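You operate a simulated robot arm through the tools that you are given. There is no shell and no other tool. Be economical: measure what you need, move in short steps, check, and stop when the job is done.

Carry out the task below with a simulated two-armed robot. There is one attempt and no reset: what you move stays moved.

Task
Rehang the orange peg's pack by its number, and reorder for that peg.
Fine: the yellow-tab card goes back to the free stock pocket, the card with the orange peg's number into the order pocket, and its slider to red.

Only the result counts: the job must be done as asked and must still hold three seconds after the hand-in. Knocking over, shifting, dropping, spilling or breaking anything else fails it.

Robot
Two 7-joint arms with two-finger parallel grippers on one trunk, on a base that drives. Base frame: it is fixed to the floor where the robot stands at the start and does not move with it; the origin is under the middle of the robot, x ahead of it, y to its left, z up. Lengths are in mm, angles in rad, forces in N, time in s.
The left shoulder is at the start at [30, 119, 1110], the right one opposite. Each reaches about 826 mm from its shoulder. Places, roughly: blue peg [500, 100, 1300]; blue peg slider [600, 100, 1300]; orange peg [500, 200, 1300]; orange peg slider [600, 200, 1300]; order pocket [500, -800, 900]; pad pack [500, -5000, 250]; purple peg [500, -100, 1300]; purple peg slider [600, -100, 1300]; stock pocket beside the order pocket [500, -700, 900]; white peg [500, 300, 1300]; white peg slider [600, 400, 1300]. Payload 3.43 kg a hand.
The TCP of each hand is the grasp point between the finger pads, 30 mm short of the fingertips. In the tool frame z runs along the fingers and y along their closing line. Largest opening 94 mm; finger width 28, thickness 10; the body of the gripper, 50 by 96 mm, starts 55 mm behind the TCP.
Orientation is that of the tool frame in the base frame, as a unit quaternion [w, x, y, z]. With the fingers straight down and closing along the base's y, the tool's x points along the base's -x, its y along +y and its z along -z.

Tools
- The arms move only by the tool arm_command. It takes "left_increments", "right_increments" or both (then of equal length, played together; a hand with none holds still); each is a list of rows, each an object of numbers (a shift or turn left out is 0, a gripper value left out holds the last): "x", "y", "z": the shift along the tool's x, y, z in units of 150 mm (1.0 is 150 mm); "wx", "wy", "wz": the turn, a rotation vector about the tool's x, y, z in units of 120 degrees (1.0 is 120 degrees). In form: [{"x": .., "y": .., "z": .., "wx": .., "wy": .., "wz": ..}, ...]. A call has 1 to 20 rows; each row is the pose to reach, as a shift and turn from the pose commanded when the call began, along the tool's axes at that moment. "left_fingers" and "right_fingers" are, for a hand that has rows, the gripper command, from -1 (shut) to 1 (fully open), values between in proportion, set as the call begins (left out, the last holds). A call with a number of a shift or a turn outside -1 to 1 is refused whole. A row lasts 0.2 s, in which the tool goes at most 50 mm and 0.15 rad; a call with a longer step from one row to the next is refused whole, and so is a gripper value outside its range. Where a pose cannot be reached the arm comes as near as it can. A force on the tool above 40 N (or 10 N above the force at the start of the call, whichever is more), or a blocked arm, ends the call early, and 0.2 s more pass. Each finger travels about 72 mm/s and halts on what it meets, pressing with about 34 N; the grip force reading is that of the motor and also rises with nothing between the fingers. The clock runs only during rows and for 0.2 s after the last one: add rows that repeat a pose to give the fingers time. It gives the time, the measured TCP pose, the force on the tool (base axes), the opening and the grip force at its end, in the units of the frame above (readings bear some noise), with the torque about the TCP (base axes, N m) and any sound that the robot's microphone picked up.
- Cameras (640 x 400 px; columns grow to the right, rows downward): "scene" is now at [42.3, 7, 1812.6]; the picture's right is [0.10, -0.99, 0.00], its down [-0.79, -0.08, -0.60] and it looks along [0.60, 0.06, -0.80] (base axes); focal length 258 px, centre (320, 200). "left" rides on the left gripper at [76, -14, -102] in its tool frame; the picture's right is [0.18, 0.98, 0.00], its down [-0.75, 0.14, -0.64] and it looks along [-0.63, 0.12, 0.77] (tool axes); focal length 243 px, centre (320, 200). "right" rides on the right gripper at [76, 14, -102] in its tool frame; the picture's right is [-0.18, 0.98, 0.00], its down [-0.75, -0.14, -0.64] and it looks along [-0.63, -0.12, 0.77] (tool axes); focal length 243 px, centre (320, 200). There is no depth. A picture from a camera that has moved, and an enlarged one, comes with that camera's place and axes in the base frame and with its lens.
- camera(camera): a new picture of that camera. No time passes.
- lift_body(by): slides the trunk up (or, below 0, down) by that many mm; the arms and the scene camera ride with it, the base frame stays. It gives what a move gives, with no picture.
- base_move(legs): drives the robot by 1 to 6 legs, each [ahead, turn to the left] in mm and rad, along the robot's own axes; the way and the turn of a leg run together, so that a leg with both is an arc; at most 1500 mm and 3.142 rad a leg. The arms and the cameras ride along, it lands a little off, and it stops where it bumps. It gives what a move gives.
- turn_head(pan, tilt): turns the head with the scene camera to pan (to the left, within 2.496 rad either way) and tilt (down, from -0.506 to 1.204), counted from straight ahead of the robot. It gives what a move gives.
- close_up(camera, box): a new picture of the part [left, top, right, bottom] of that camera's present view, enlarged. No time passes.
- close_job(): hands the job in; it is judged then, once.

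Work in short steps. Places have to be worked out from the pictures, the camera data and where the tool is seen: move nearer, look again, correct. Check each grasp and each placing, and mend what went wrong. You have 120 turns and 108 pictures in all, those below and enlarged ones among them. Open the grippers and draw the arms clear of the work before you hand the job in, unless the task says otherwise; then end with one line.

The tools are called after "Request:" by a JSON object that holds its "fn" and its "kwargs". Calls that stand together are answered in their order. arm_command: Moves the arms, as the interface text tells. Its arguments: {"type":"object","properties":{"left_increments":{"type":"array"},"left_fingers":{"type":"number"},"right_increments":{"type":"array"},"right_fingers":{"type":"number"}},"required":[]} The other tools are called the same way: lift_body (by) slides the trunk up or down; base_move (legs) drives the base; turn_head (pan, tilt) turns the head that bears the scene camera; camera (camera) takes a picture; close_up (camera, box) takes an enlarged picture of a part of a camera's view; close_job () hands the job in.

At the start:

```text
clock: 0.0
left_ee_pos: [288.5, 73.5, 1483.5]
left_tool_rot: [0.0, 0.0, 1.0, 0.0]
left_wrist_force: [-0.1, -0.5, -1.0]
left_wrist_torque: [0.04, 0.02, -0.01]
left_opening: 93.9
left_finger_force: 0.1
right_ee_pos: [360.9, -232.8, 1453.9]
right_tool_rot: [0.0, 0.0, 1.0, 0.0]
right_wrist_force: [0.7, -0.4, -0.4]
right_wrist_torque: [-0.03, -0.01, 0.0]
right_opening: 93.9
right_finger_force: 0.1
trunk travel left (down, up): [-375.0, 35.0]
robot x, y, heading: [-1.5, -1.6, -0.006]
head pan, tilt: [0.101, 0.923]
```

scene: 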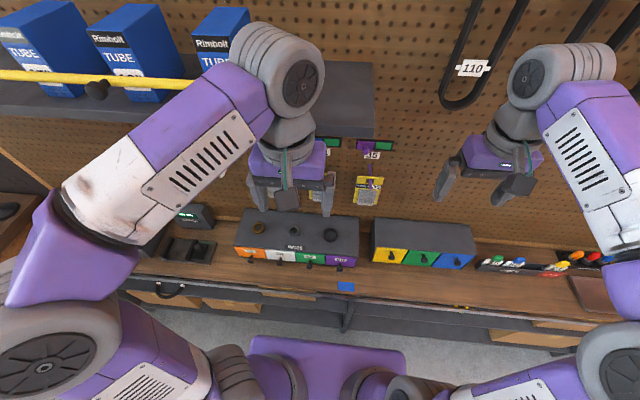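
right: 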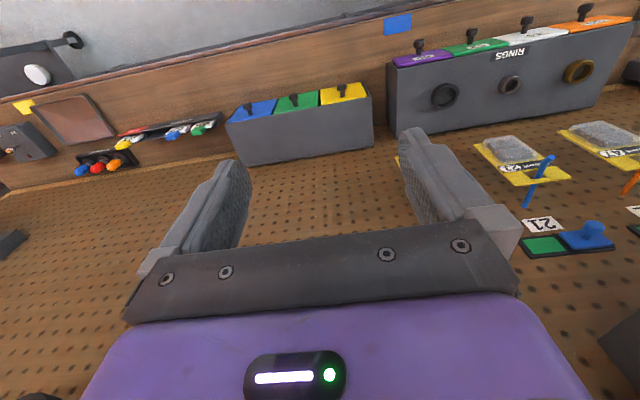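
left: 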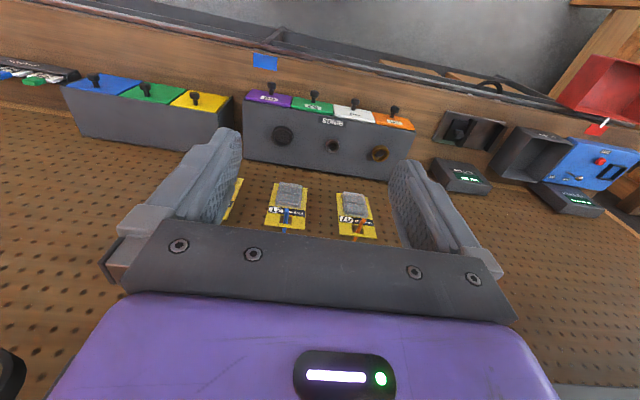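

The arms block much of the scene view. I'll look at the board with the head more level and towards the right, where the pockets should be.

Request:
{"fn": "turn_head", "kwargs": {"pan": 0.0, "tilt": 0.6}}

Request:
{"fn": "camera", "kwargs": {"camera": "scene"}}

Request:
{"fn": "turn_head", "kwargs": {"pan": -1.0, "tilt": 0.7}}

Request:
{"fn": "camera", "kwargs": {"camera": "scene"}}

Request:
{"fn": "close_up", "kwargs": {"camera": "left", "box": [220, 80, 440, 240]}}

Request:
{"fn": "close_up", "kwargs": {"camera": "right", "box": [440, 100, 640, 260]}}

```text
clock: 0.8
left_ee_pos: [287.6, 75.0, 1482.9]
left_tool_rot: [0.0, 0.0, 1.0, 0.0]
left_wrist_force: [0.0, -0.4, 0.6]
left_wrist_torque: [0.03, 0.0, -0.01]
left_opening: 94.0
left_finger_force: 0.1
right_ee_pos: [361.2, -233.5, 1455.2]
right_tool_rot: [0.001, 0.0, 1.0, 0.0]
right_wrist_force: [0.6, -0.4, 0.3]
right_wrist_torque: [0.03, -0.03, 0.0]
right_opening: 93.9
right_finger_force: 0.0
trunk travel left (down, up): [-375.0, 35.0]
robot x, y, heading: [3.2, -1.0, -0.003]
head pan, tilt: [0.0, 0.6]
```

```text
104 pictures are left
camera scene: at [56.9, -0.4, 1839.0], right [0.0, -1.0, 0.0], down [-0.57, 0.0, -0.82], along [0.82, 0.0, -0.57], focal length 258 px, centre (320, 200)
```

scene: 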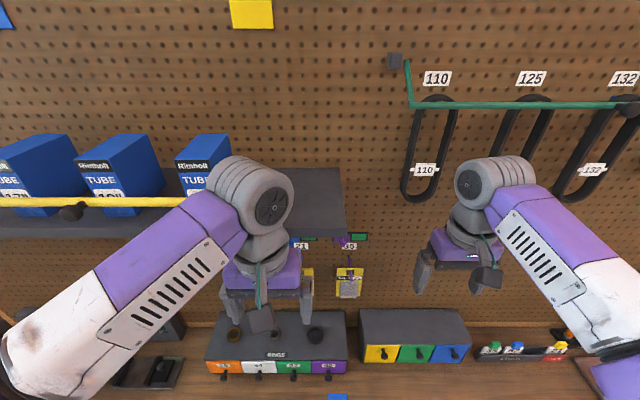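

```text
clock: 2.1
left_ee_pos: [287.4, 74.6, 1482.4]
left_tool_rot: [0.0, 0.0, 1.0, 0.0]
left_wrist_force: [0.1, 0.5, 1.1]
left_wrist_torque: [0.01, -0.02, -0.01]
left_opening: 94.0
left_finger_force: 0.1
right_ee_pos: [360.1, -233.1, 1454.7]
right_tool_rot: [-0.001, 0.0, 1.0, 0.0]
right_wrist_force: [0.5, 1.5, -0.5]
right_wrist_torque: [0.03, 0.02, -0.02]
right_opening: 94.2
right_finger_force: 0.0
trunk travel left (down, up): [-375.0, 35.0]
robot x, y, heading: [-2.2, 1.8, -0.006]
head pan, tilt: [-1.0, 0.7]
```

```text
103 pictures are left
camera scene: at [14.5, -71.9, 1830.5], right [-0.84, -0.54, 0.0], down [-0.35, 0.54, -0.77], along [0.41, -0.64, -0.64], focal length 258 px, centre (320, 200)
```

scene: 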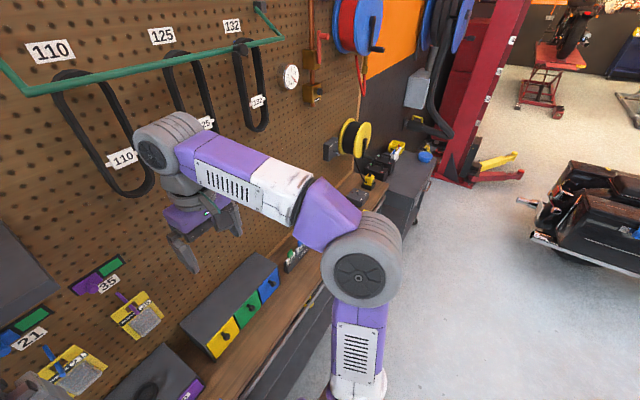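

```text
2.50 times, centred on (330, 160) of left
camera zoom: at [212.6, 60.1, 1587.3], right [-0.18, 0.98, 0.0], down [0.75, 0.14, 0.64], along [0.63, 0.12, -0.77], focal length 606 px, centre (295, 300)
```

zoom: 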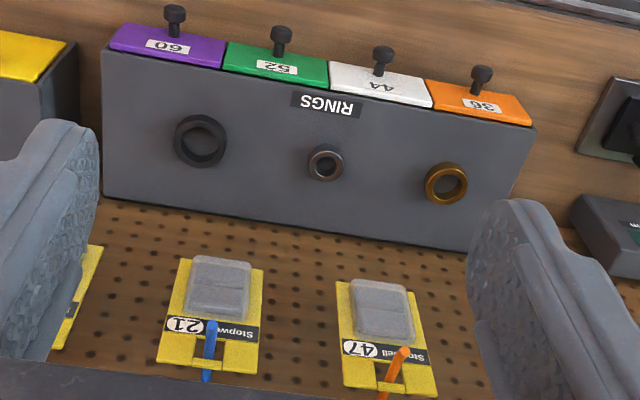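

```text
2.50 times, centred on (540, 180) of right
camera zoom: at [284.6, -217.7, 1557.4], right [0.18, 0.98, 0.0], down [0.75, -0.14, 0.64], along [0.63, -0.12, -0.77], focal length 606 px, centre (-230, 250)
```

zoom: 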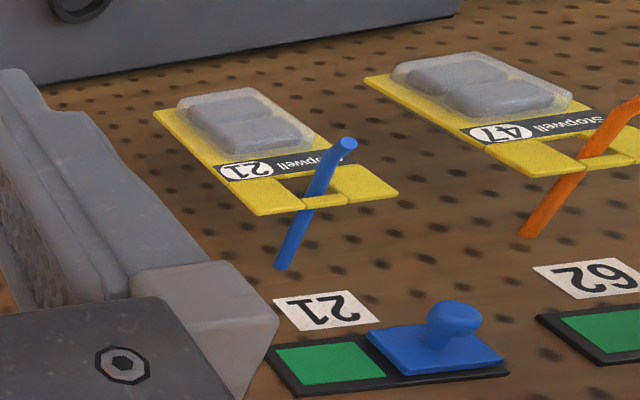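

Orange peg is numbered 62 and carries pack 47; blue peg is 21. I need the white and purple pegs, the pockets and the cards; looking left and right with the head.

Request:
{"fn": "turn_head", "kwargs": {"pan": 0.7, "tilt": 0.5}}

Request:
{"fn": "camera", "kwargs": {"camera": "scene"}}

Request:
{"fn": "turn_head", "kwargs": {"pan": -1.4, "tilt": 0.4}}

Request:
{"fn": "camera", "kwargs": {"camera": "scene"}}

```text
clock: 3.8
left_ee_pos: [288.5, 73.2, 1482.5]
left_tool_rot: [0.0, -0.001, 1.0, 0.0]
left_wrist_force: [-0.6, 0.7, 0.3]
left_wrist_torque: [0.0, -0.01, 0.01]
left_opening: 94.2
left_finger_force: 0.1
right_ee_pos: [361.5, -232.6, 1454.7]
right_tool_rot: [0.0, -0.001, 1.0, -0.001]
right_wrist_force: [0.6, -0.4, -0.4]
right_wrist_torque: [0.04, 0.0, -0.01]
right_opening: 93.8
right_finger_force: 0.1
trunk travel left (down, up): [-375.0, 35.0]
robot x, y, heading: [3.1, 1.4, 0.004]
head pan, tilt: [0.7, 0.499]
```

```text
100 pictures are left
camera scene: at [38.2, 58.1, 1848.2], right [0.64, -0.77, 0.0], down [-0.37, -0.31, -0.88], along [0.67, 0.57, -0.48], focal length 258 px, centre (320, 200)
```

scene: 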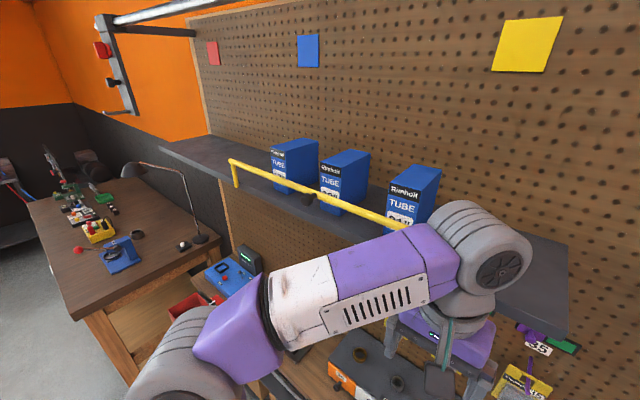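

```text
clock: 5.8
left_ee_pos: [288.4, 74.7, 1483.5]
left_tool_rot: [0.0, 0.0, 1.0, 0.0]
left_wrist_force: [-0.2, 0.1, 0.0]
left_wrist_torque: [0.01, -0.03, 0.02]
left_opening: 94.0
left_finger_force: 0.0
right_ee_pos: [360.1, -233.6, 1455.2]
right_tool_rot: [-0.001, 0.001, 1.0, 0.0]
right_wrist_force: [-0.9, 0.3, -0.8]
right_wrist_torque: [-0.01, 0.0, 0.05]
right_opening: 93.8
right_finger_force: 0.1
trunk travel left (down, up): [-375.0, 35.0]
robot x, y, heading: [-3.2, 1.3, 0.003]
head pan, tilt: [-1.4, 0.4]
```

```text
99 pictures are left
camera scene: at [-15.7, -91.8, 1857.3], right [-0.99, -0.17, 0.0], down [-0.07, 0.38, -0.92], along [0.16, -0.91, -0.39], focal length 258 px, centre (320, 200)
```

scene: 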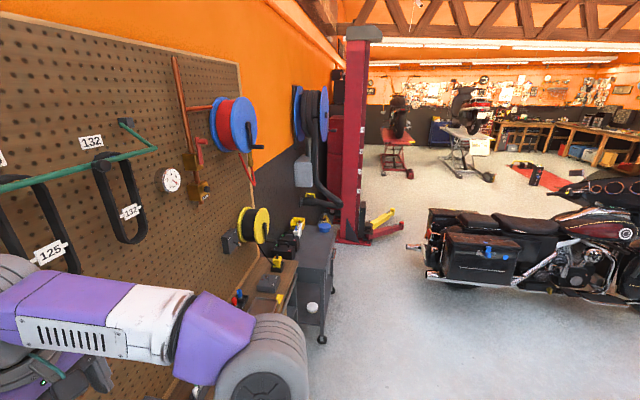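

Now zooming into the right hand's view of the bench to the right, where the pockets should be.

Request:
{"fn": "close_up", "kwargs": {"camera": "right", "box": [0, 60, 240, 210]}}

Request:
{"fn": "turn_head", "kwargs": {"pan": -0.9, "tilt": 1.0}}

Request:
{"fn": "camera", "kwargs": {"camera": "scene"}}

```text
2.67 times, centred on (120, 135) of right
camera zoom: at [284.6, -217.8, 1557.4], right [0.18, 0.98, 0.0], down [0.75, -0.14, 0.64], along [0.63, -0.12, -0.77], focal length 647 px, centre (853, 373)
```

zoom: 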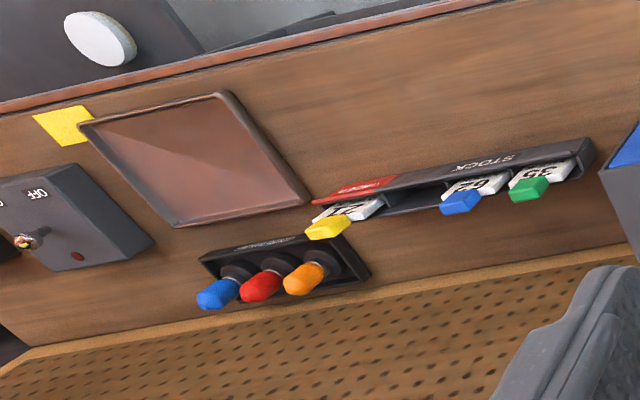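

```text
clock: 6.8
left_ee_pos: [288.4, 73.0, 1482.6]
left_tool_rot: [0.0, 0.001, 1.0, 0.0]
left_wrist_force: [0.0, 0.3, -1.0]
left_wrist_torque: [-0.06, 0.0, 0.02]
left_opening: 93.9
left_finger_force: 0.0
right_ee_pos: [360.2, -234.1, 1454.7]
right_tool_rot: [-0.001, 0.0, 1.0, 0.0]
right_wrist_force: [-0.1, -0.8, -0.1]
right_wrist_torque: [-0.01, 0.01, 0.02]
right_opening: 93.8
right_finger_force: 0.1
trunk travel left (down, up): [-375.0, 35.0]
robot x, y, heading: [2.0, 0.3, 0.004]
head pan, tilt: [-0.901, 1.0]
```

```text
97 pictures are left
camera scene: at [11.7, -55.2, 1807.1], right [-0.78, -0.62, 0.0], down [-0.52, 0.66, -0.54], along [0.34, -0.42, -0.84], focal length 258 px, centre (320, 200)
```

scene: 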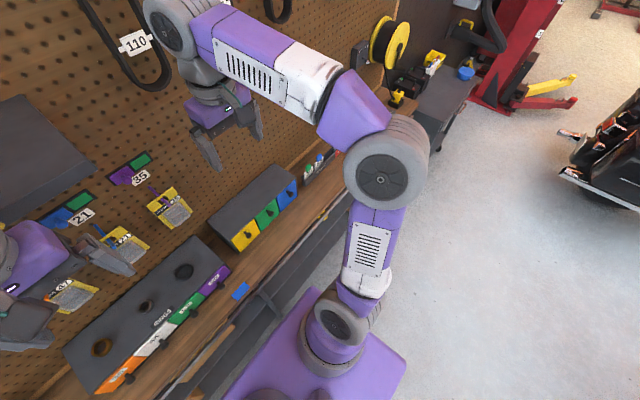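

The card rack reads, from left: 35 green, 62 blue, a free pocket, and the red ORDER pocket holding the yellow 21. Next I'll shift the left hand left and back a bit to see the orange and white pegs.

Request:
{"fn": "arm_command", "kwargs": {"left_increments": [{"x": 0.15, "y": 0.25}, {"x": 0.3, "y": 0.5}, {"x": 0.3, "y": 0.8}, {"x": 0.3, "y": 1.0}, {"x": 0.3, "y": 1.0, "wy": 0.06}, {"x": 0.3, "y": 1.0, "wy": 0.12}, {"x": 0.3, "y": 1.0, "wy": 0.18}]}}

Request:
{"fn": "camera", "kwargs": {"camera": "left"}}

```text
clock: 8.4
left_ee_pos: [268.4, 170.2, 1437.6]
left_tool_rot: [-0.152, -0.002, 0.988, -0.001]
left_wrist_force: [1.2, -0.3, -0.5]
left_wrist_torque: [0.02, 0.0, 0.0]
left_opening: 94.1
left_finger_force: 0.1
left hand out of reach, approached as far as the arm can: row 6, 7
right_ee_pos: [357.1, -230.5, 1454.6]
right_tool_rot: [0.001, 0.0, 1.0, -0.001]
right_wrist_force: [0.3, -0.2, 0.6]
right_wrist_torque: [0.02, -0.01, 0.0]
right_opening: 93.8
right_finger_force: 0.1
trunk travel left (down, up): [-375.0, 35.0]
robot x, y, heading: [-2.7, 2.0, 0.001]
head pan, tilt: [-0.901, 1.0]
```

```text
96 pictures are left
camera left: at [226.9, 157.4, 1561.2], right [-0.18, 0.98, 0.05], down [0.91, 0.15, 0.38], along [0.37, 0.12, -0.92], focal length 243 px, centre (320, 200)
```

left: 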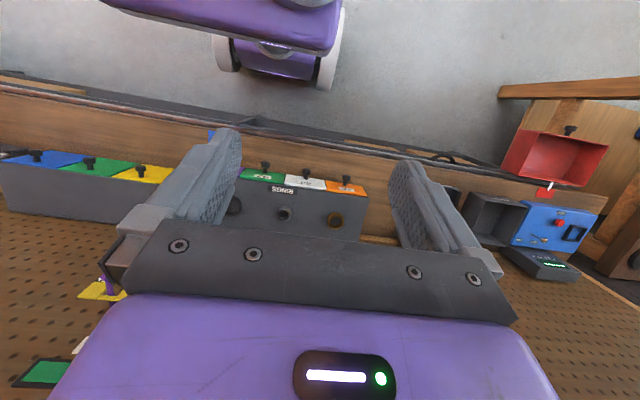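

I tilted the wrong way and hit the reach limit. I'll turn the hand toward pointing forward (negative wy) while lowering it.

Request:
{"fn": "arm_command", "kwargs": {"left_increments": [{"z": 0.15, "wy": -0.06}, {"z": 0.3, "wy": -0.12}, {"z": 0.45, "wy": -0.18}, {"z": 0.6, "wy": -0.24}, {"z": 0.75, "wy": -0.3}, {"z": 0.85, "wy": -0.36}, {"z": 0.85, "wy": -0.42}, {"z": 0.85, "wy": -0.48}, {"z": 0.85, "wy": -0.54}, {"z": 0.85, "wy": -0.6}]}}

Request:
{"fn": "camera", "kwargs": {"camera": "left"}}

```text
clock: 10.6
left_ee_pos: [248.7, 169.6, 1378.2]
left_tool_rot: [0.454, 0.001, 0.891, 0.0]
left_wrist_force: [-0.4, 0.1, 0.1]
left_wrist_torque: [0.07, 0.02, 0.03]
left_opening: 93.9
left_finger_force: 0.0
left hand out of reach, approached as far as the arm can: row 8, 9, 10
right_ee_pos: [359.8, -233.6, 1455.7]
right_tool_rot: [0.0, 0.0, 1.0, 0.0]
right_wrist_force: [0.3, 0.7, 0.5]
right_wrist_torque: [-0.04, -0.02, -0.02]
right_opening: 93.9
right_finger_force: 0.1
trunk travel left (down, up): [-375.0, 35.0]
robot x, y, heading: [-2.7, -1.0, -0.002]
head pan, tilt: [-0.901, 1.0]
```

```text
95 pictures are left
camera left: at [121.1, 155.4, 1379.3], right [-0.11, 0.98, -0.15], down [-0.08, 0.14, 0.99], along [0.99, 0.12, 0.06], focal length 243 px, centre (320, 200)
```

left: 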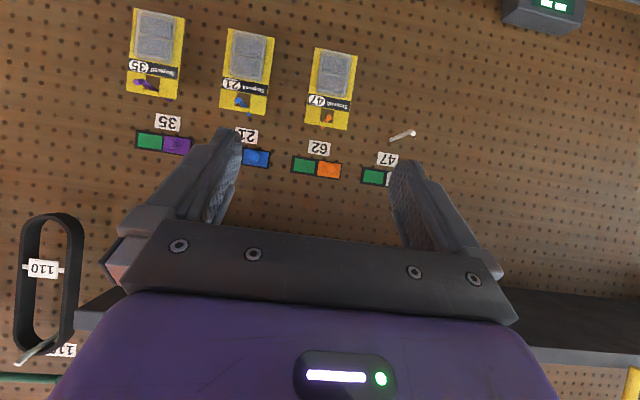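

White peg is number 47 and empty: pack 47 goes there. Zooming in for measurement.

Request:
{"fn": "close_up", "kwargs": {"camera": "left", "box": [270, 30, 430, 190]}}

```text
2.50 times, centred on (350, 110) of left
camera zoom: at [121.1, 155.4, 1379.3], right [-0.11, 0.98, -0.15], down [-0.08, 0.14, 0.99], along [0.99, 0.12, 0.06], focal length 606 px, centre (245, 425)
```

zoom: 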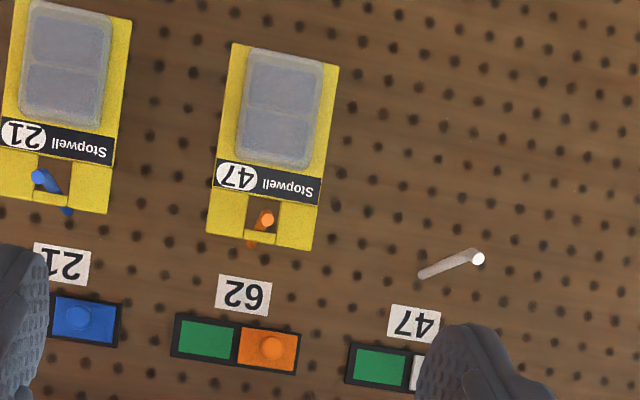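

Measured: orange peg tip about [508,197,1268], root x≈608; white peg tip [508,338,1272]; pack 47 about 77 mm wide, z 1140–1278, plane x≈560. I level the left hand and approach in front of the pack.

Request:
{"fn": "arm_command", "kwargs": {"left_increments": [{"x": 0.04, "y": 0.04, "z": 0.15, "wy": -0.06}, {"x": 0.08, "y": 0.08, "z": 0.3, "wy": -0.12}, {"x": 0.12, "y": 0.12, "z": 0.45, "wy": -0.18}, {"x": 0.15, "y": 0.15, "z": 0.6, "wy": -0.24}, {"x": 0.18, "y": 0.18, "z": 0.75, "wy": -0.3}], "left_fingers": 1}}

```text
clock: 11.8
left_ee_pos: [433.6, 284.0, 1363.2]
left_tool_rot: [0.706, -0.001, 0.708, -0.001]
left_wrist_force: [-0.2, 1.5, -0.5]
left_wrist_torque: [0.02, 0.0, -0.09]
left_opening: 94.1
left_finger_force: 0.0
left hand out of reach, approached as far as the arm can: row 1, 2, 3, 4, 5
right_ee_pos: [364.3, -226.6, 1455.2]
right_tool_rot: [-0.001, 0.001, 1.0, -0.001]
right_wrist_force: [0.5, 1.2, 0.4]
right_wrist_torque: [-0.12, 0.06, -0.02]
right_opening: 94.0
right_finger_force: 0.0
trunk travel left (down, up): [-375.0, 35.0]
robot x, y, heading: [4.5, -0.4, -0.001]
head pan, tilt: [-0.901, 1.0]
```

The arm took a detour outward; I'll hold to see whether it settles and where the commanded pose lies.

Request:
{"fn": "arm_command", "kwargs": {"left_increments": [{"z": 0}, {"z": 0}]}}

Request:
{"fn": "camera", "kwargs": {"camera": "left"}}

```text
clock: 12.4
left_ee_pos: [431.3, 280.1, 1365.1]
left_tool_rot: [0.707, 0.0, 0.707, 0.0]
left_wrist_force: [0.5, -0.4, 0.3]
left_wrist_torque: [-0.03, 0.02, -0.04]
left_opening: 93.9
left_finger_force: 0.0
right_ee_pos: [360.3, -231.0, 1455.8]
right_tool_rot: [0.0, -0.001, 1.0, 0.001]
right_wrist_force: [-0.2, 0.7, -0.5]
right_wrist_torque: [-0.05, -0.02, 0.02]
right_opening: 94.1
right_finger_force: 0.1
trunk travel left (down, up): [-375.0, 35.0]
robot x, y, heading: [-0.5, 1.4, -0.004]
head pan, tilt: [-0.901, 1.0]
```

```text
93 pictures are left
camera left: at [328.8, 266.9, 1291.3], right [0.0, 0.98, -0.19], down [-0.64, 0.14, 0.75], along [0.77, 0.12, 0.63], focal length 243 px, centre (320, 200)
```

left: 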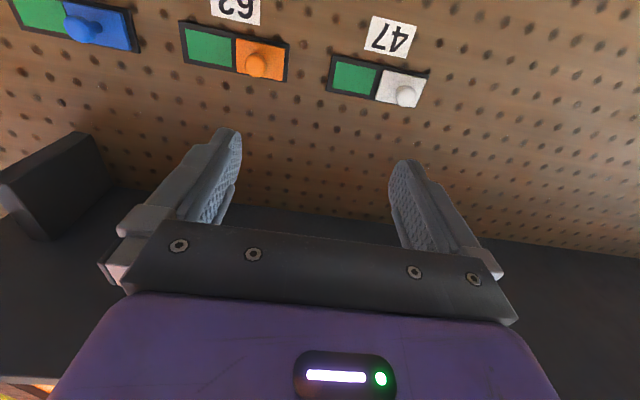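

Hand is level in front of the sliders; the orange knob triangulates to about [590,219,1348], green half at y≈170. I close the fingers and go to the +y side of the knob, stopping short.

Request:
{"fn": "arm_command", "kwargs": {"left_increments": [{"x": 0.04, "y": -0.06, "z": 0.1}, {"x": 0.08, "y": -0.12, "z": 0.2}, {"x": 0.113, "y": -0.187, "z": 0.3}, {"x": 0.113, "y": -0.187, "z": 0.46}, {"x": 0.113, "y": -0.187, "z": 0.56}], "left_fingers": -1}}

Request:
{"fn": "camera", "kwargs": {"camera": "left"}}

```text
clock: 13.6
left_ee_pos: [519.0, 242.3, 1350.7]
left_tool_rot: [0.707, 0.001, 0.708, 0.0]
left_wrist_force: [-0.5, 0.1, 0.3]
left_wrist_torque: [0.01, 0.01, 0.0]
left_opening: 0.0
left_finger_force: 32.9
right_ee_pos: [361.2, -233.1, 1455.3]
right_tool_rot: [0.001, 0.001, 1.0, 0.0]
right_wrist_force: [0.5, 0.9, -0.4]
right_wrist_torque: [-0.04, 0.0, 0.02]
right_opening: 94.5
right_finger_force: 0.1
trunk travel left (down, up): [-375.0, 35.0]
robot x, y, heading: [-1.0, -1.3, 0.0]
head pan, tilt: [-0.901, 1.0]
```

```text
92 pictures are left
camera left: at [417.4, 229.6, 1276.9], right [0.0, 0.98, -0.18], down [-0.64, 0.14, 0.75], along [0.77, 0.12, 0.63], focal length 243 px, centre (320, 200)
```

left: 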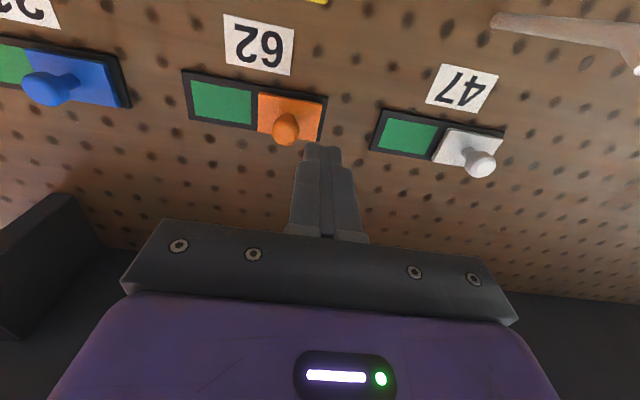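

Knob now reads ≈[585,219,1352]. I step to y≈251, then forward so the tips reach x≈592.

Request:
{"fn": "arm_command", "kwargs": {"left_increments": [{"y": 0.06}, {"y": 0.06, "z": 0.15}, {"y": 0.06, "z": 0.28}]}}

Request:
{"fn": "camera", "kwargs": {"camera": "left"}}

```text
clock: 14.4
left_ee_pos: [563.0, 252.4, 1351.2]
left_tool_rot: [0.707, 0.0, 0.707, 0.001]
left_wrist_force: [-0.1, 0.1, 0.0]
left_wrist_torque: [-0.01, 0.01, 0.0]
left_opening: 0.1
left_finger_force: 33.7
right_ee_pos: [361.0, -232.6, 1454.7]
right_tool_rot: [0.0, 0.0, 1.0, -0.001]
right_wrist_force: [-0.4, -0.3, -0.2]
right_wrist_torque: [0.01, 0.01, 0.02]
right_opening: 94.1
right_finger_force: 0.0
trunk travel left (down, up): [-375.0, 35.0]
robot x, y, heading: [-2.2, 2.8, -0.006]
head pan, tilt: [-0.901, 1.0]
```

```text
91 pictures are left
camera left: at [460.6, 237.9, 1277.7], right [0.0, 0.98, -0.18], down [-0.64, 0.14, 0.75], along [0.77, 0.12, 0.63], focal length 243 px, centre (320, 200)
```

left: 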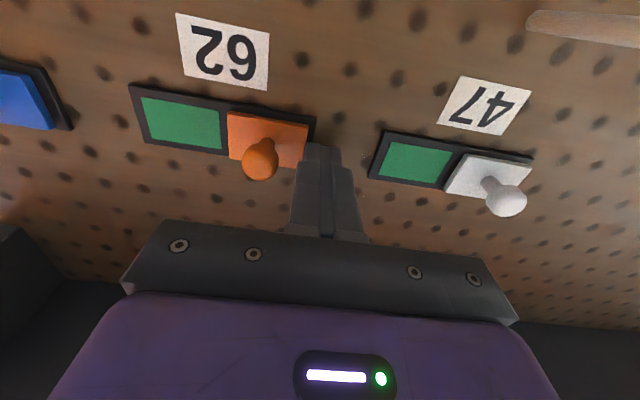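

Tips are beside the knob. I push it along −y in small steps, letting the force limit stop it.

Request:
{"fn": "arm_command", "kwargs": {"left_increments": [{"y": -0.06}, {"y": -0.11}, {"y": -0.16}, {"y": -0.21}, {"y": -0.26}, {"y": -0.31}, {"y": -0.36}, {"y": -0.39}, {"y": -0.42}]}}

Request:
{"fn": "camera", "kwargs": {"camera": "left"}}

```text
clock: 16.4
left_ee_pos: [561.1, 201.1, 1351.9]
left_tool_rot: [0.708, -0.007, 0.706, 0.004]
left_wrist_force: [-2.5, 30.4, 4.0]
left_wrist_torque: [0.31, -0.04, 0.74]
left_opening: 0.1
left_finger_force: 32.9
right_ee_pos: [359.1, -227.2, 1456.7]
right_tool_rot: [0.0, 0.0, 1.0, -0.001]
right_wrist_force: [0.1, -0.2, 0.0]
right_wrist_torque: [0.0, 0.01, 0.02]
right_opening: 94.2
right_finger_force: 0.1
trunk travel left (down, up): [-375.0, 35.0]
robot x, y, heading: [1.0, 0.8, -0.001]
head pan, tilt: [-0.901, 1.0]
```

```text
90 pictures are left
camera left: at [460.0, 185.8, 1276.7], right [-0.01, 0.98, -0.19], down [-0.65, 0.13, 0.75], along [0.76, 0.13, 0.63], focal length 243 px, centre (320, 200)
```

left: 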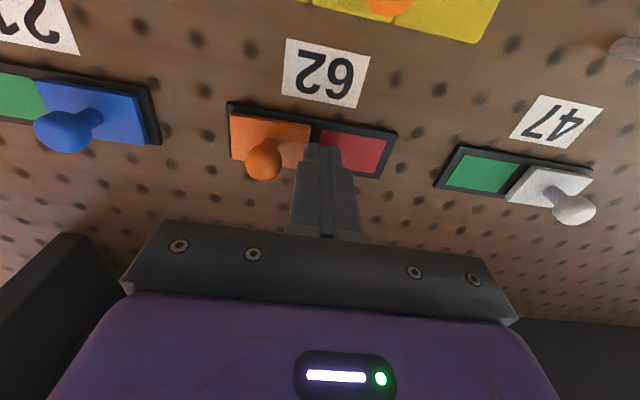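

Red is showing and the slider is at its stop. I back off, retreat, then descend in front of pack 47 with fingers opening.

Request:
{"fn": "arm_command", "kwargs": {"left_increments": [{"y": 0.06}, {"y": 0.1, "z": -0.15}, {"y": 0.1, "z": -0.45}, {"y": 0.1, "z": -0.75}, {"y": 0.05, "z": -0.95}, {"y": 0.0, "z": -1.0, "x": 0.3}, {"y": 0.0, "z": -1.0, "x": 0.6}, {"y": 0.0, "z": -1.0, "x": 0.9}]}}

Request:
{"fn": "arm_command", "kwargs": {"left_increments": [{"z": 0}, {"z": 0}, {"z": 0}, {"z": 0}], "left_fingers": 1}}

Request:
{"fn": "camera", "kwargs": {"camera": "left"}}

```text
clock: 18.0
left_ee_pos: [479.4, 194.3, 1288.4]
left_tool_rot: [0.721, 0.002, 0.693, 0.001]
left_wrist_force: [-0.5, -0.5, 0.7]
left_wrist_torque: [-0.01, 0.06, 0.0]
left_opening: 0.3
left_finger_force: 32.9
left hand out of reach, approached as far as the arm can: row 4, 5, 6, 7
right_ee_pos: [359.9, -232.8, 1454.0]
right_tool_rot: [0.0, -0.001, 1.0, 0.001]
right_wrist_force: [0.3, -0.7, -0.4]
right_wrist_torque: [-0.01, -0.01, 0.01]
right_opening: 94.2
right_finger_force: 0.0
trunk travel left (down, up): [-375.0, 35.0]
robot x, y, heading: [2.4, -0.3, 0.003]
head pan, tilt: [-0.901, 1.0]
stopped in row 7 (left hand): the force on the tool passed its limit at 94 N (the readings are from after the stop); the commanded pose is now the measured one
```

```text
clock: 19.0
left_ee_pos: [480.0, 194.9, 1288.5]
left_tool_rot: [0.721, 0.002, 0.693, 0.0]
left_wrist_force: [-0.2, 0.1, 0.6]
left_wrist_torque: [0.03, 0.02, 0.01]
left_opening: 94.2
left_finger_force: 0.1
right_ee_pos: [361.1, -231.6, 1454.0]
right_tool_rot: [-0.002, 0.0, 1.0, 0.0]
right_wrist_force: [0.6, -0.6, 0.5]
right_wrist_torque: [0.01, -0.03, 0.0]
right_opening: 94.1
right_finger_force: 0.0
trunk travel left (down, up): [-375.0, 35.0]
robot x, y, heading: [-0.7, -1.7, -0.004]
head pan, tilt: [-0.901, 1.0]
```

```text
89 pictures are left
camera left: at [381.5, 181.2, 1209.9], right [0.01, 0.98, -0.18], down [-0.67, 0.14, 0.73], along [0.74, 0.12, 0.66], focal length 243 px, centre (320, 200)
```

left: 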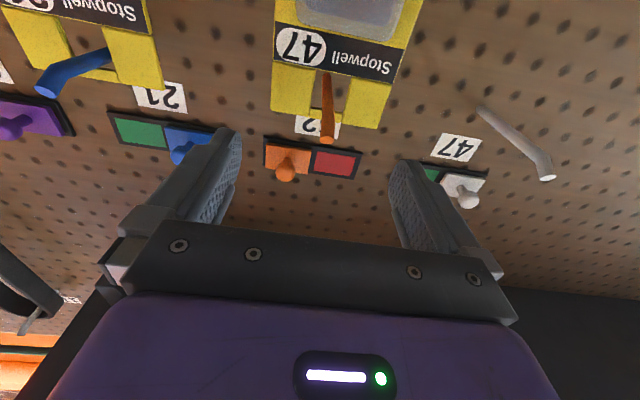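

The hand can't retract that far at this base position and its underside bumped the orange peg from above; peg and pack look in place. I raise the hand and back the base off 150 mm for room.

Request:
{"fn": "arm_command", "kwargs": {"left_increments": [{"x": -0.1}, {"x": -0.2}]}}

Request:
{"fn": "base_move", "kwargs": {"legs": [[-150, 0]]}}

Request:
{"fn": "camera", "kwargs": {"camera": "left"}}

```text
clock: 19.6
left_ee_pos: [479.3, 194.1, 1318.0]
left_tool_rot: [0.72, 0.001, 0.694, 0.001]
left_wrist_force: [-0.5, 0.4, 0.2]
left_wrist_torque: [-0.02, 0.0, 0.0]
left_opening: 94.0
left_finger_force: 0.1
right_ee_pos: [361.5, -232.7, 1454.5]
right_tool_rot: [-0.001, 0.0, 1.0, 0.0]
right_wrist_force: [-0.1, -0.4, 0.4]
right_wrist_torque: [-0.02, -0.01, 0.02]
right_opening: 94.1
right_finger_force: 0.1
trunk travel left (down, up): [-375.0, 35.0]
robot x, y, heading: [1.7, -3.5, 0.0]
head pan, tilt: [-0.901, 1.0]
```

```text
clock: 21.0
left_ee_pos: [331.1, 195.8, 1317.2]
left_tool_rot: [0.72, -0.001, 0.694, 0.003]
left_wrist_force: [0.5, -0.1, 0.7]
left_wrist_torque: [0.04, 0.01, -0.02]
left_opening: 94.0
left_finger_force: 0.1
right_ee_pos: [214.0, -231.8, 1453.4]
right_tool_rot: [0.0, -0.003, 1.0, 0.0]
right_wrist_force: [-0.6, 0.8, 0.3]
right_wrist_torque: [0.0, -0.04, 0.03]
right_opening: 94.2
right_finger_force: 0.0
trunk travel left (down, up): [-375.0, 35.0]
robot x, y, heading: [-148.3, -4.1, 0.003]
head pan, tilt: [-0.901, 1.0]
```

```text
88 pictures are left
camera left: at [233.0, 181.8, 1239.8], right [0.0, 0.98, -0.18], down [-0.67, 0.14, 0.73], along [0.74, 0.12, 0.66], focal length 243 px, centre (320, 200)
```

left: 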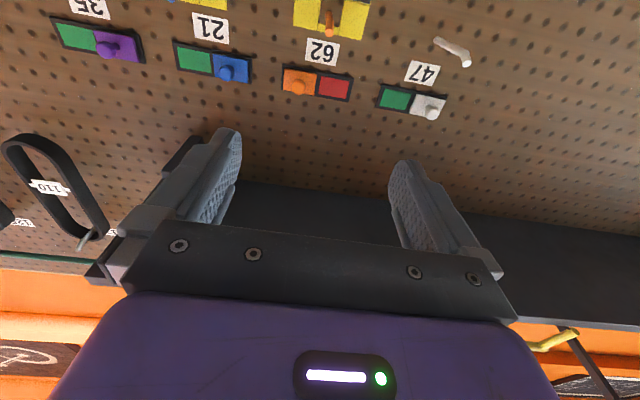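

Clear now. I lower the hand to pack height and re-level it.

Request:
{"fn": "arm_command", "kwargs": {"left_increments": [{"x": 0.25}, {"x": 0.5}, {"x": 0.75, "wy": 0.017}, {"x": 0.75, "wy": 0.017}]}}

Request:
{"fn": "camera", "kwargs": {"camera": "left"}}

```text
clock: 22.0
left_ee_pos: [335.7, 195.6, 1206.5]
left_tool_rot: [0.708, 0.0, 0.706, 0.002]
left_wrist_force: [0.1, -0.7, -0.6]
left_wrist_torque: [0.0, -0.02, 0.01]
left_opening: 94.1
left_finger_force: 0.0
right_ee_pos: [214.3, -232.3, 1455.0]
right_tool_rot: [-0.001, -0.003, 1.0, 0.0]
right_wrist_force: [1.1, 0.1, 0.6]
right_wrist_torque: [0.0, 0.03, -0.01]
right_opening: 94.1
right_finger_force: 0.0
trunk travel left (down, up): [-375.0, 35.0]
robot x, y, heading: [-145.1, -1.8, 0.002]
head pan, tilt: [-0.901, 1.0]
```

```text
87 pictures are left
camera left: at [233.7, 182.0, 1131.2], right [0.0, 0.98, -0.18], down [-0.64, 0.14, 0.75], along [0.76, 0.12, 0.63], focal length 243 px, centre (320, 200)
```

left: 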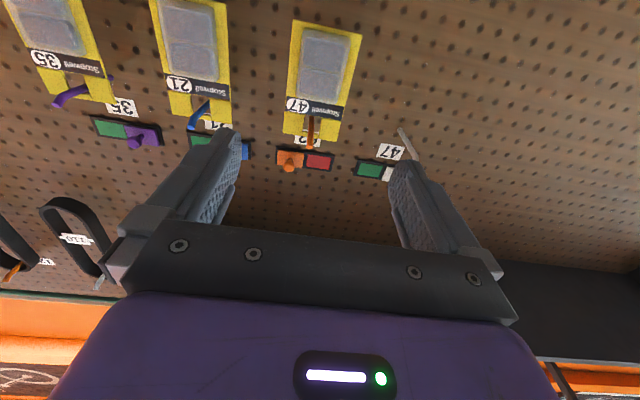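

Zooming in on pack 47 from this pose to refine its position.

Request:
{"fn": "close_up", "kwargs": {"camera": "left", "box": [250, 10, 410, 170]}}

```text
2.50 times, centred on (330, 90) of left
camera zoom: at [233.7, 182.0, 1131.2], right [0.0, 0.98, -0.18], down [-0.64, 0.14, 0.75], along [0.76, 0.12, 0.63], focal length 606 px, centre (295, 475)
```

zoom: 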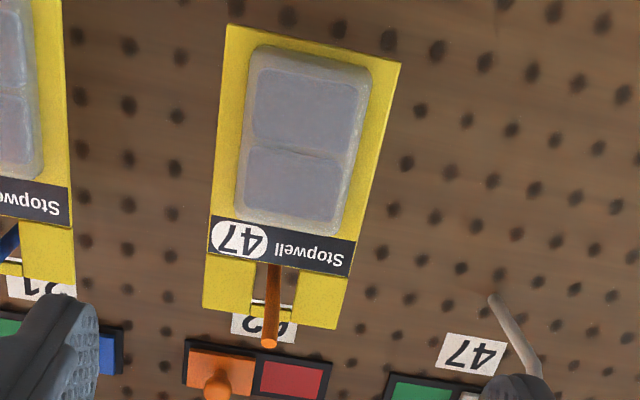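

Refined: pack plane x≈545, y centre 196, z 1154–1279, resting on the peg with ~15 mm hole. I advance to just in front of it and check alignment.

Request:
{"fn": "arm_command", "kwargs": {"left_increments": [{"z": 0.25}, {"z": 0.5}, {"z": 0.75}, {"z": 0.9}]}}

Request:
{"fn": "camera", "kwargs": {"camera": "left"}}

```text
clock: 23.0
left_ee_pos: [470.0, 195.6, 1204.5]
left_tool_rot: [0.708, 0.0, 0.707, 0.003]
left_wrist_force: [-0.2, 0.4, 0.9]
left_wrist_torque: [0.08, -0.02, -0.01]
left_opening: 93.7
left_finger_force: 0.1
right_ee_pos: [215.9, -232.0, 1453.3]
right_tool_rot: [-0.001, -0.003, 1.0, 0.001]
right_wrist_force: [0.8, -0.3, 0.5]
right_wrist_torque: [-0.04, 0.01, 0.02]
right_opening: 93.9
right_finger_force: 0.0
trunk travel left (down, up): [-375.0, 35.0]
robot x, y, heading: [-147.2, 2.3, 0.002]
head pan, tilt: [-0.901, 1.0]
```

```text
85 pictures are left
camera left: at [368.0, 182.3, 1130.6], right [0.0, 0.98, -0.18], down [-0.64, 0.14, 0.75], along [0.77, 0.12, 0.63], focal length 243 px, centre (320, 200)
```

left: 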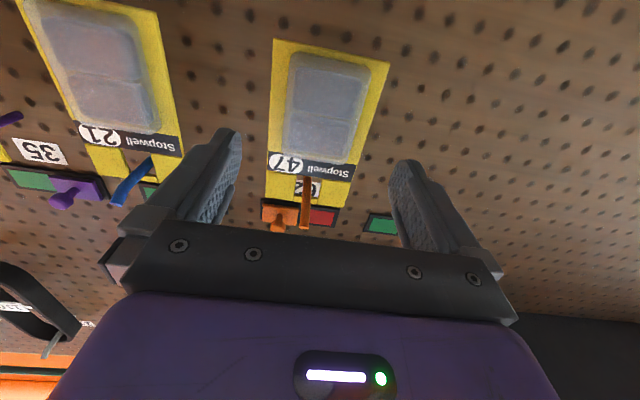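

Pack centred at y≈196, plane x≈550. Advancing so the pads straddle the card edges.

Request:
{"fn": "arm_command", "kwargs": {"left_increments": [{"z": 0.15}, {"z": 0.28}, {"z": 0.4}, {"z": 0.48}, {"z": 0.53}]}}

Request:
{"fn": "camera", "kwargs": {"camera": "left"}}

```text
clock: 24.2
left_ee_pos: [550.9, 197.5, 1207.1]
left_tool_rot: [0.708, 0.0, 0.706, 0.003]
left_wrist_force: [-0.1, -0.3, -0.7]
left_wrist_torque: [0.01, -0.01, 0.01]
left_opening: 93.9
left_finger_force: 0.0
right_ee_pos: [215.0, -232.0, 1454.4]
right_tool_rot: [-0.002, -0.003, 1.0, 0.0]
right_wrist_force: [0.1, 0.2, -0.1]
right_wrist_torque: [-0.02, 0.0, -0.03]
right_opening: 94.0
right_finger_force: 0.1
trunk travel left (down, up): [-375.0, 35.0]
robot x, y, heading: [-150.4, 2.2, 0.005]
head pan, tilt: [-0.901, 1.0]
```

```text
84 pictures are left
camera left: at [449.0, 183.5, 1131.6], right [0.0, 0.98, -0.18], down [-0.64, 0.14, 0.75], along [0.76, 0.12, 0.63], focal length 243 px, centre (320, 200)
```

left: 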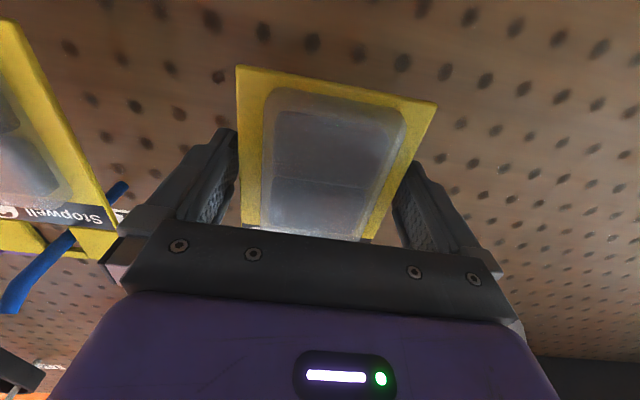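

The pack sits between the fingers with both clear. Closing the gripper.

Request:
{"fn": "arm_command", "kwargs": {"left_increments": [{"z": 0}, {"z": 0}, {"z": 0}, {"z": 0}], "left_fingers": -1}}

Request:
{"fn": "camera", "kwargs": {"camera": "left"}}

```text
clock: 25.2
left_ee_pos: [549.7, 197.2, 1205.6]
left_tool_rot: [0.708, 0.001, 0.706, 0.002]
left_wrist_force: [1.4, -0.1, 1.6]
left_wrist_torque: [-0.02, 0.04, 0.01]
left_opening: 78.1
left_finger_force: 33.7
right_ee_pos: [214.9, -231.2, 1454.0]
right_tool_rot: [-0.001, -0.002, 1.0, 0.0]
right_wrist_force: [0.2, -0.5, -0.2]
right_wrist_torque: [0.04, -0.02, 0.02]
right_opening: 94.0
right_finger_force: 0.1
trunk travel left (down, up): [-375.0, 35.0]
robot x, y, heading: [-145.5, -2.5, 0.004]
head pan, tilt: [-0.901, 1.0]
```

```text
83 pictures are left
camera left: at [448.9, 183.4, 1131.6], right [0.0, 0.98, -0.18], down [-0.64, 0.14, 0.75], along [0.76, 0.12, 0.63], focal length 243 px, centre (320, 200)
```

left: 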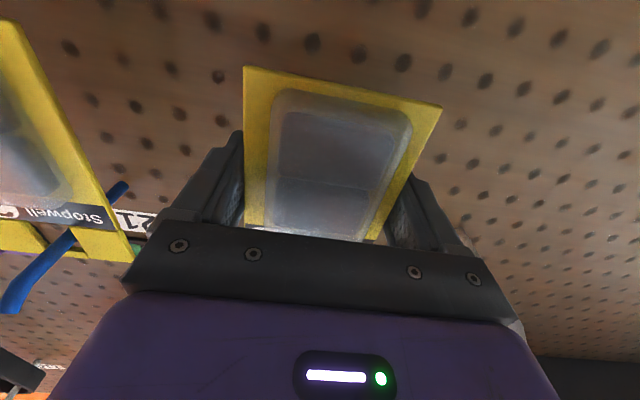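

Held at 78 mm. I lift ~4.5 mm and slide out along the peg's slope, watching the force.

Request:
{"fn": "arm_command", "kwargs": {"left_increments": [{"x": -0.015}, {"x": -0.03}, {"x": -0.035, "z": -0.07}, {"x": -0.042, "z": -0.14}, {"x": -0.048, "z": -0.21}]}}

Request:
{"fn": "turn_head", "kwargs": {"pan": 0.3, "tilt": 0.75}}

Request:
{"fn": "camera", "kwargs": {"camera": "scene"}}

Request:
{"fn": "camera", "kwargs": {"camera": "left"}}

```text
clock: 26.4
left_ee_pos: [517.3, 196.6, 1214.4]
left_tool_rot: [0.708, -0.001, 0.706, 0.003]
left_wrist_force: [-0.6, 0.8, -2.6]
left_wrist_torque: [-0.01, -0.05, 0.02]
left_opening: 78.0
left_finger_force: 33.8
right_ee_pos: [215.0, -233.1, 1455.0]
right_tool_rot: [-0.001, -0.002, 1.0, 0.0]
right_wrist_force: [0.3, 0.5, 0.1]
right_wrist_torque: [0.02, 0.02, 0.0]
right_opening: 94.2
right_finger_force: 0.0
trunk travel left (down, up): [-375.0, 35.0]
robot x, y, heading: [-148.4, -2.7, 0.007]
head pan, tilt: [-0.901, 1.0]
```

```text
clock: 27.8
left_ee_pos: [518.1, 197.9, 1213.1]
left_tool_rot: [0.708, 0.0, 0.706, 0.003]
left_wrist_force: [0.4, -0.3, -2.2]
left_wrist_torque: [-0.01, -0.02, -0.02]
left_opening: 78.1
left_finger_force: 33.8
right_ee_pos: [214.5, -232.1, 1452.8]
right_tool_rot: [-0.001, -0.002, 1.0, 0.0]
right_wrist_force: [-0.5, 0.2, -0.6]
right_wrist_torque: [-0.02, 0.0, -0.02]
right_opening: 93.8
right_finger_force: 0.0
trunk travel left (down, up): [-375.0, 35.0]
robot x, y, heading: [-148.0, -1.2, 0.007]
head pan, tilt: [0.3, 0.75]
```

```text
82 pictures are left
camera scene: at [-99.5, 23.9, 1826.2], right [0.3, -0.95, 0.0], down [-0.65, -0.2, -0.73], along [0.7, 0.22, -0.68], focal length 258 px, centre (320, 200)
```

scene: 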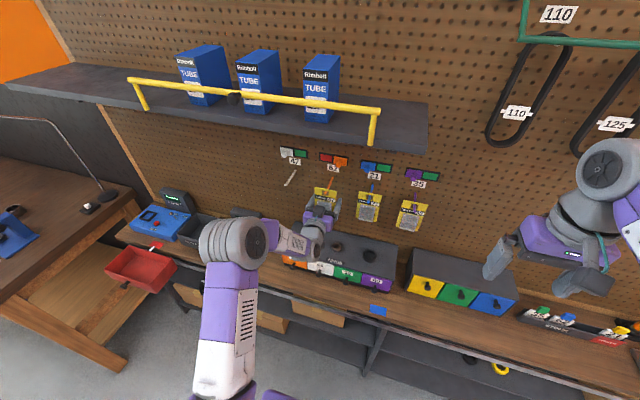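

```text
81 pictures are left
camera left: at [417.1, 183.2, 1139.3], right [0.0, 0.98, -0.18], down [-0.64, 0.14, 0.75], along [0.76, 0.12, 0.63], focal length 243 px, centre (320, 200)
```

left: 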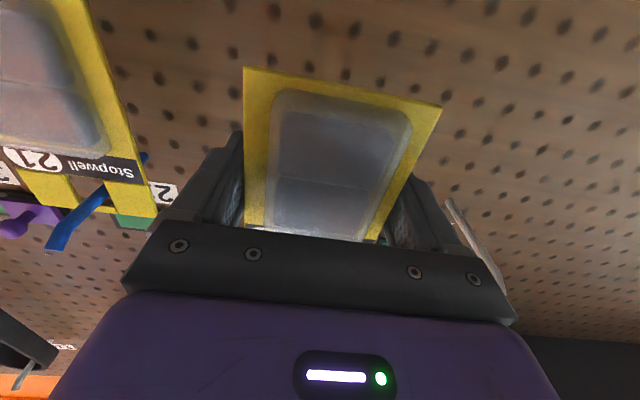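

Force is only ~2 N (pack weight); the pack is moving freely. A close-up from the head to see the strap against the peg tip.

Request:
{"fn": "close_up", "kwargs": {"camera": "scene", "box": [265, 140, 375, 240]}}

```text
4.00 times, centred on (320, 190) of scene
camera zoom: at [-99.5, 23.9, 1826.2], right [0.3, -0.95, 0.0], down [-0.65, -0.2, -0.73], along [0.7, 0.22, -0.68], focal length 1031 px, centre (320, 240)
```

zoom: 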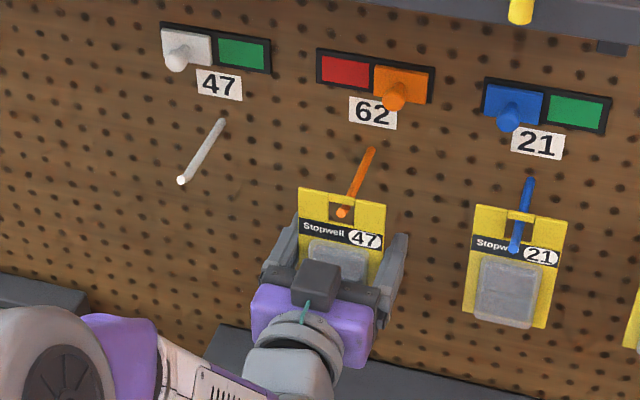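

Peg tip is just inside the hole; continuing out another 40 mm.

Request:
{"fn": "arm_command", "kwargs": {"left_increments": [{"x": -0.008, "z": -0.08}, {"x": -0.014, "z": -0.16}, {"x": -0.014, "z": -0.28}, {"x": -0.014, "z": -0.4}]}}

Request:
{"fn": "close_up", "kwargs": {"camera": "scene", "box": [265, 140, 375, 240]}}

```text
clock: 28.8
left_ee_pos: [457.9, 196.2, 1216.7]
left_tool_rot: [0.708, 0.0, 0.706, 0.003]
left_wrist_force: [-0.1, 0.8, -1.3]
left_wrist_torque: [0.02, -0.01, 0.0]
left_opening: 78.1
left_finger_force: 33.7
right_ee_pos: [214.8, -232.0, 1455.0]
right_tool_rot: [-0.001, -0.002, 1.0, 0.0]
right_wrist_force: [-1.0, -0.7, 0.4]
right_wrist_torque: [-0.02, 0.0, 0.01]
right_opening: 94.2
right_finger_force: 0.1
trunk travel left (down, up): [-375.0, 35.0]
robot x, y, heading: [-142.0, 1.4, 0.008]
head pan, tilt: [0.3, 0.75]
```

```text
4.00 times, centred on (320, 190) of scene
camera zoom: at [-100.2, 24.0, 1826.2], right [0.3, -0.95, 0.0], down [-0.65, -0.2, -0.73], along [0.7, 0.22, -0.68], focal length 1031 px, centre (320, 240)
```

zoom: 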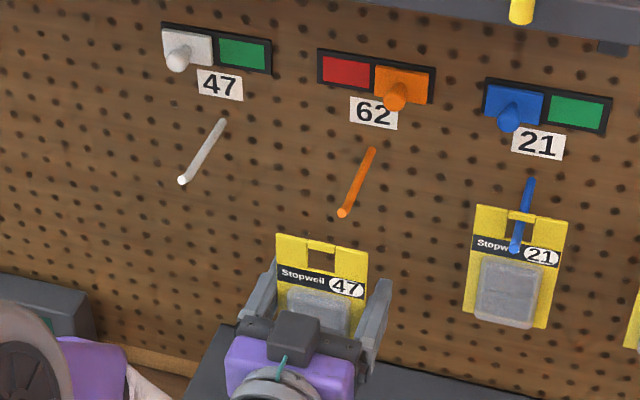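

Pack 47 is off the peg and the hole is visible and centred. The white peg is 142 mm to the left; I shift over at the same height and compare again.

Request:
{"fn": "arm_command", "kwargs": {"left_increments": [{"y": 0.3}, {"y": 0.6}, {"y": 0.9}, {"y": 0.947}, {"y": 0.947}]}}

Request:
{"fn": "close_up", "kwargs": {"camera": "scene", "box": [235, 140, 345, 240]}}

Request:
{"fn": "camera", "kwargs": {"camera": "left"}}

```text
clock: 30.0
left_ee_pos: [460.1, 339.9, 1217.0]
left_tool_rot: [0.708, -0.001, 0.707, 0.003]
left_wrist_force: [-0.1, 0.2, -2.3]
left_wrist_torque: [0.01, -0.03, 0.02]
left_opening: 78.1
left_finger_force: 33.8
right_ee_pos: [215.7, -231.8, 1454.4]
right_tool_rot: [-0.001, -0.002, 1.0, 0.0]
right_wrist_force: [0.1, 0.3, 0.5]
right_wrist_torque: [0.0, 0.0, -0.02]
right_opening: 94.0
right_finger_force: 0.0
trunk travel left (down, up): [-375.0, 35.0]
robot x, y, heading: [-145.9, -0.4, 0.006]
head pan, tilt: [0.3, 0.75]
```

```text
4.00 times, centred on (290, 190) of scene
camera zoom: at [-99.5, 24.0, 1826.2], right [0.3, -0.95, 0.0], down [-0.65, -0.2, -0.73], along [0.7, 0.22, -0.68], focal length 1031 px, centre (440, 240)
```

zoom: 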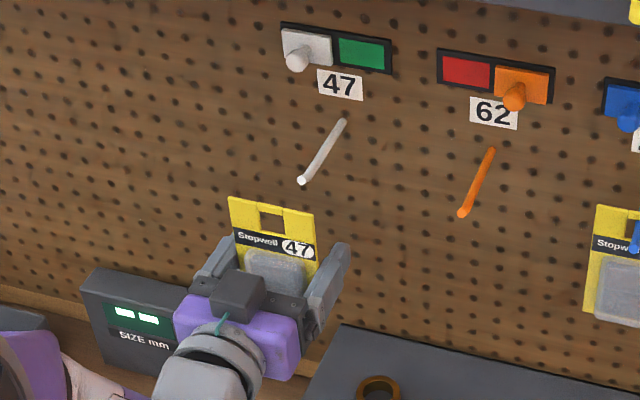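

```text
77 pictures are left
camera left: at [357.8, 325.0, 1141.6], right [0.0, 0.98, -0.18], down [-0.64, 0.14, 0.75], along [0.76, 0.12, 0.63], focal length 243 px, centre (320, 200)
```

left: 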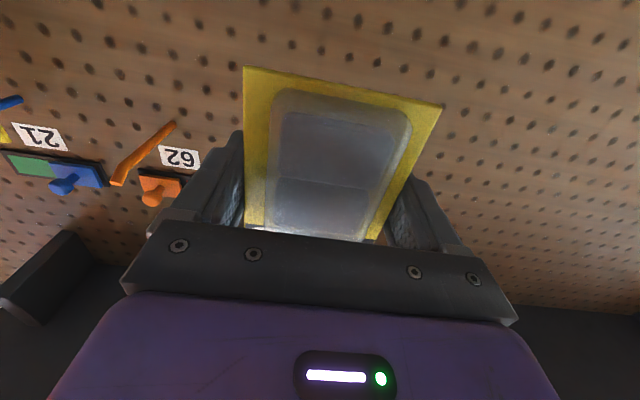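

Geometry suggests the hole is ~2–3 mm too far left of the white peg. I correct 2.5 mm right and advance until the card is just short of the tip, then compare.

Request:
{"fn": "arm_command", "kwargs": {"left_increments": [{"y": -0.017}, {"y": -0.017, "z": 0.15}, {"y": -0.017, "z": 0.29}, {"y": -0.017, "z": 0.29}]}}

Request:
{"fn": "close_up", "kwargs": {"camera": "scene", "box": [265, 160, 320, 210]}}

```text
clock: 31.0
left_ee_pos: [502.3, 336.6, 1215.7]
left_tool_rot: [0.708, 0.0, 0.706, 0.002]
left_wrist_force: [0.8, -0.4, -2.3]
left_wrist_torque: [-0.02, 0.01, -0.02]
left_opening: 78.0
left_finger_force: 33.4
right_ee_pos: [214.1, -232.2, 1452.7]
right_tool_rot: [-0.001, -0.002, 1.0, 0.0]
right_wrist_force: [-0.6, -0.5, 0.3]
right_wrist_torque: [-0.01, -0.04, 0.02]
right_opening: 93.9
right_finger_force: 0.1
trunk travel left (down, up): [-375.0, 35.0]
robot x, y, heading: [-150.3, -3.2, 0.004]
head pan, tilt: [0.3, 0.75]
```

```text
8.00 times, centred on (292, 185) of scene
camera zoom: at [-100.1, 24.0, 1826.2], right [0.3, -0.95, 0.0], down [-0.65, -0.2, -0.73], along [0.7, 0.22, -0.68], focal length 2061 px, centre (540, 320)
```

zoom: 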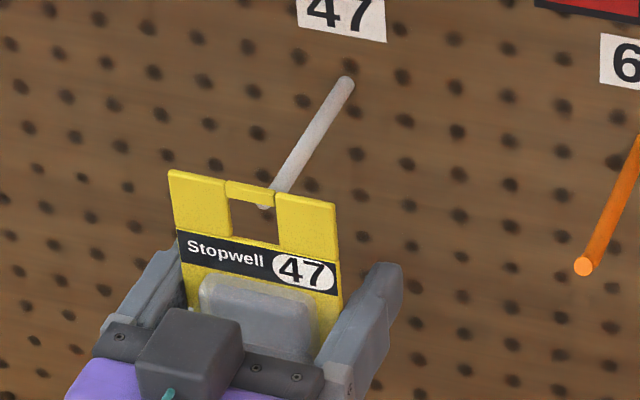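

The tip shows inside the hole, well aligned sideways and a touch high. I raise 1.5 mm and advance in, following the peg's slope.

Request:
{"fn": "arm_command", "kwargs": {"left_increments": [{"x": -0.01}, {"x": -0.008, "z": 0.06}, {"x": -0.004, "z": 0.11}, {"x": 0.0, "z": 0.16}]}}

Request:
{"fn": "close_up", "kwargs": {"camera": "scene", "box": [265, 150, 320, 200]}}

```text
clock: 32.0
left_ee_pos: [526.4, 335.8, 1215.5]
left_tool_rot: [0.708, -0.001, 0.706, 0.004]
left_wrist_force: [0.8, -0.6, -0.8]
left_wrist_torque: [0.01, -0.09, -0.02]
left_opening: 77.8
left_finger_force: 34.0
right_ee_pos: [215.3, -231.4, 1455.1]
right_tool_rot: [0.0, -0.002, 1.0, 0.001]
right_wrist_force: [1.0, 0.3, -1.0]
right_wrist_torque: [-0.01, -0.02, -0.01]
right_opening: 94.0
right_finger_force: 0.2
trunk travel left (down, up): [-375.0, 35.0]
robot x, y, heading: [-146.1, 3.4, 0.009]
head pan, tilt: [0.3, 0.75]
```

```text
8.00 times, centred on (292, 175) of scene
camera zoom: at [-99.3, 24.0, 1826.2], right [0.3, -0.95, 0.0], down [-0.65, -0.2, -0.73], along [0.7, 0.22, -0.68], focal length 2061 px, centre (540, 400)
```

zoom: 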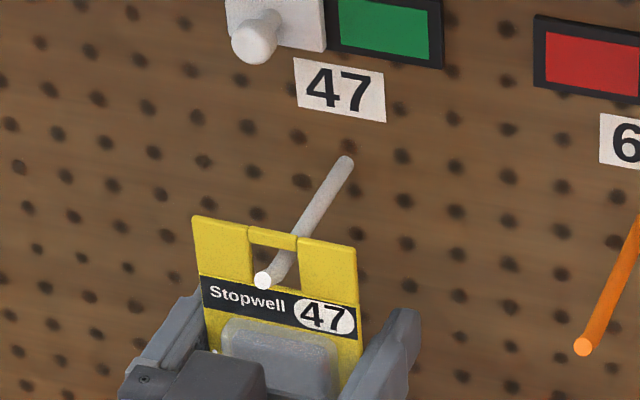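

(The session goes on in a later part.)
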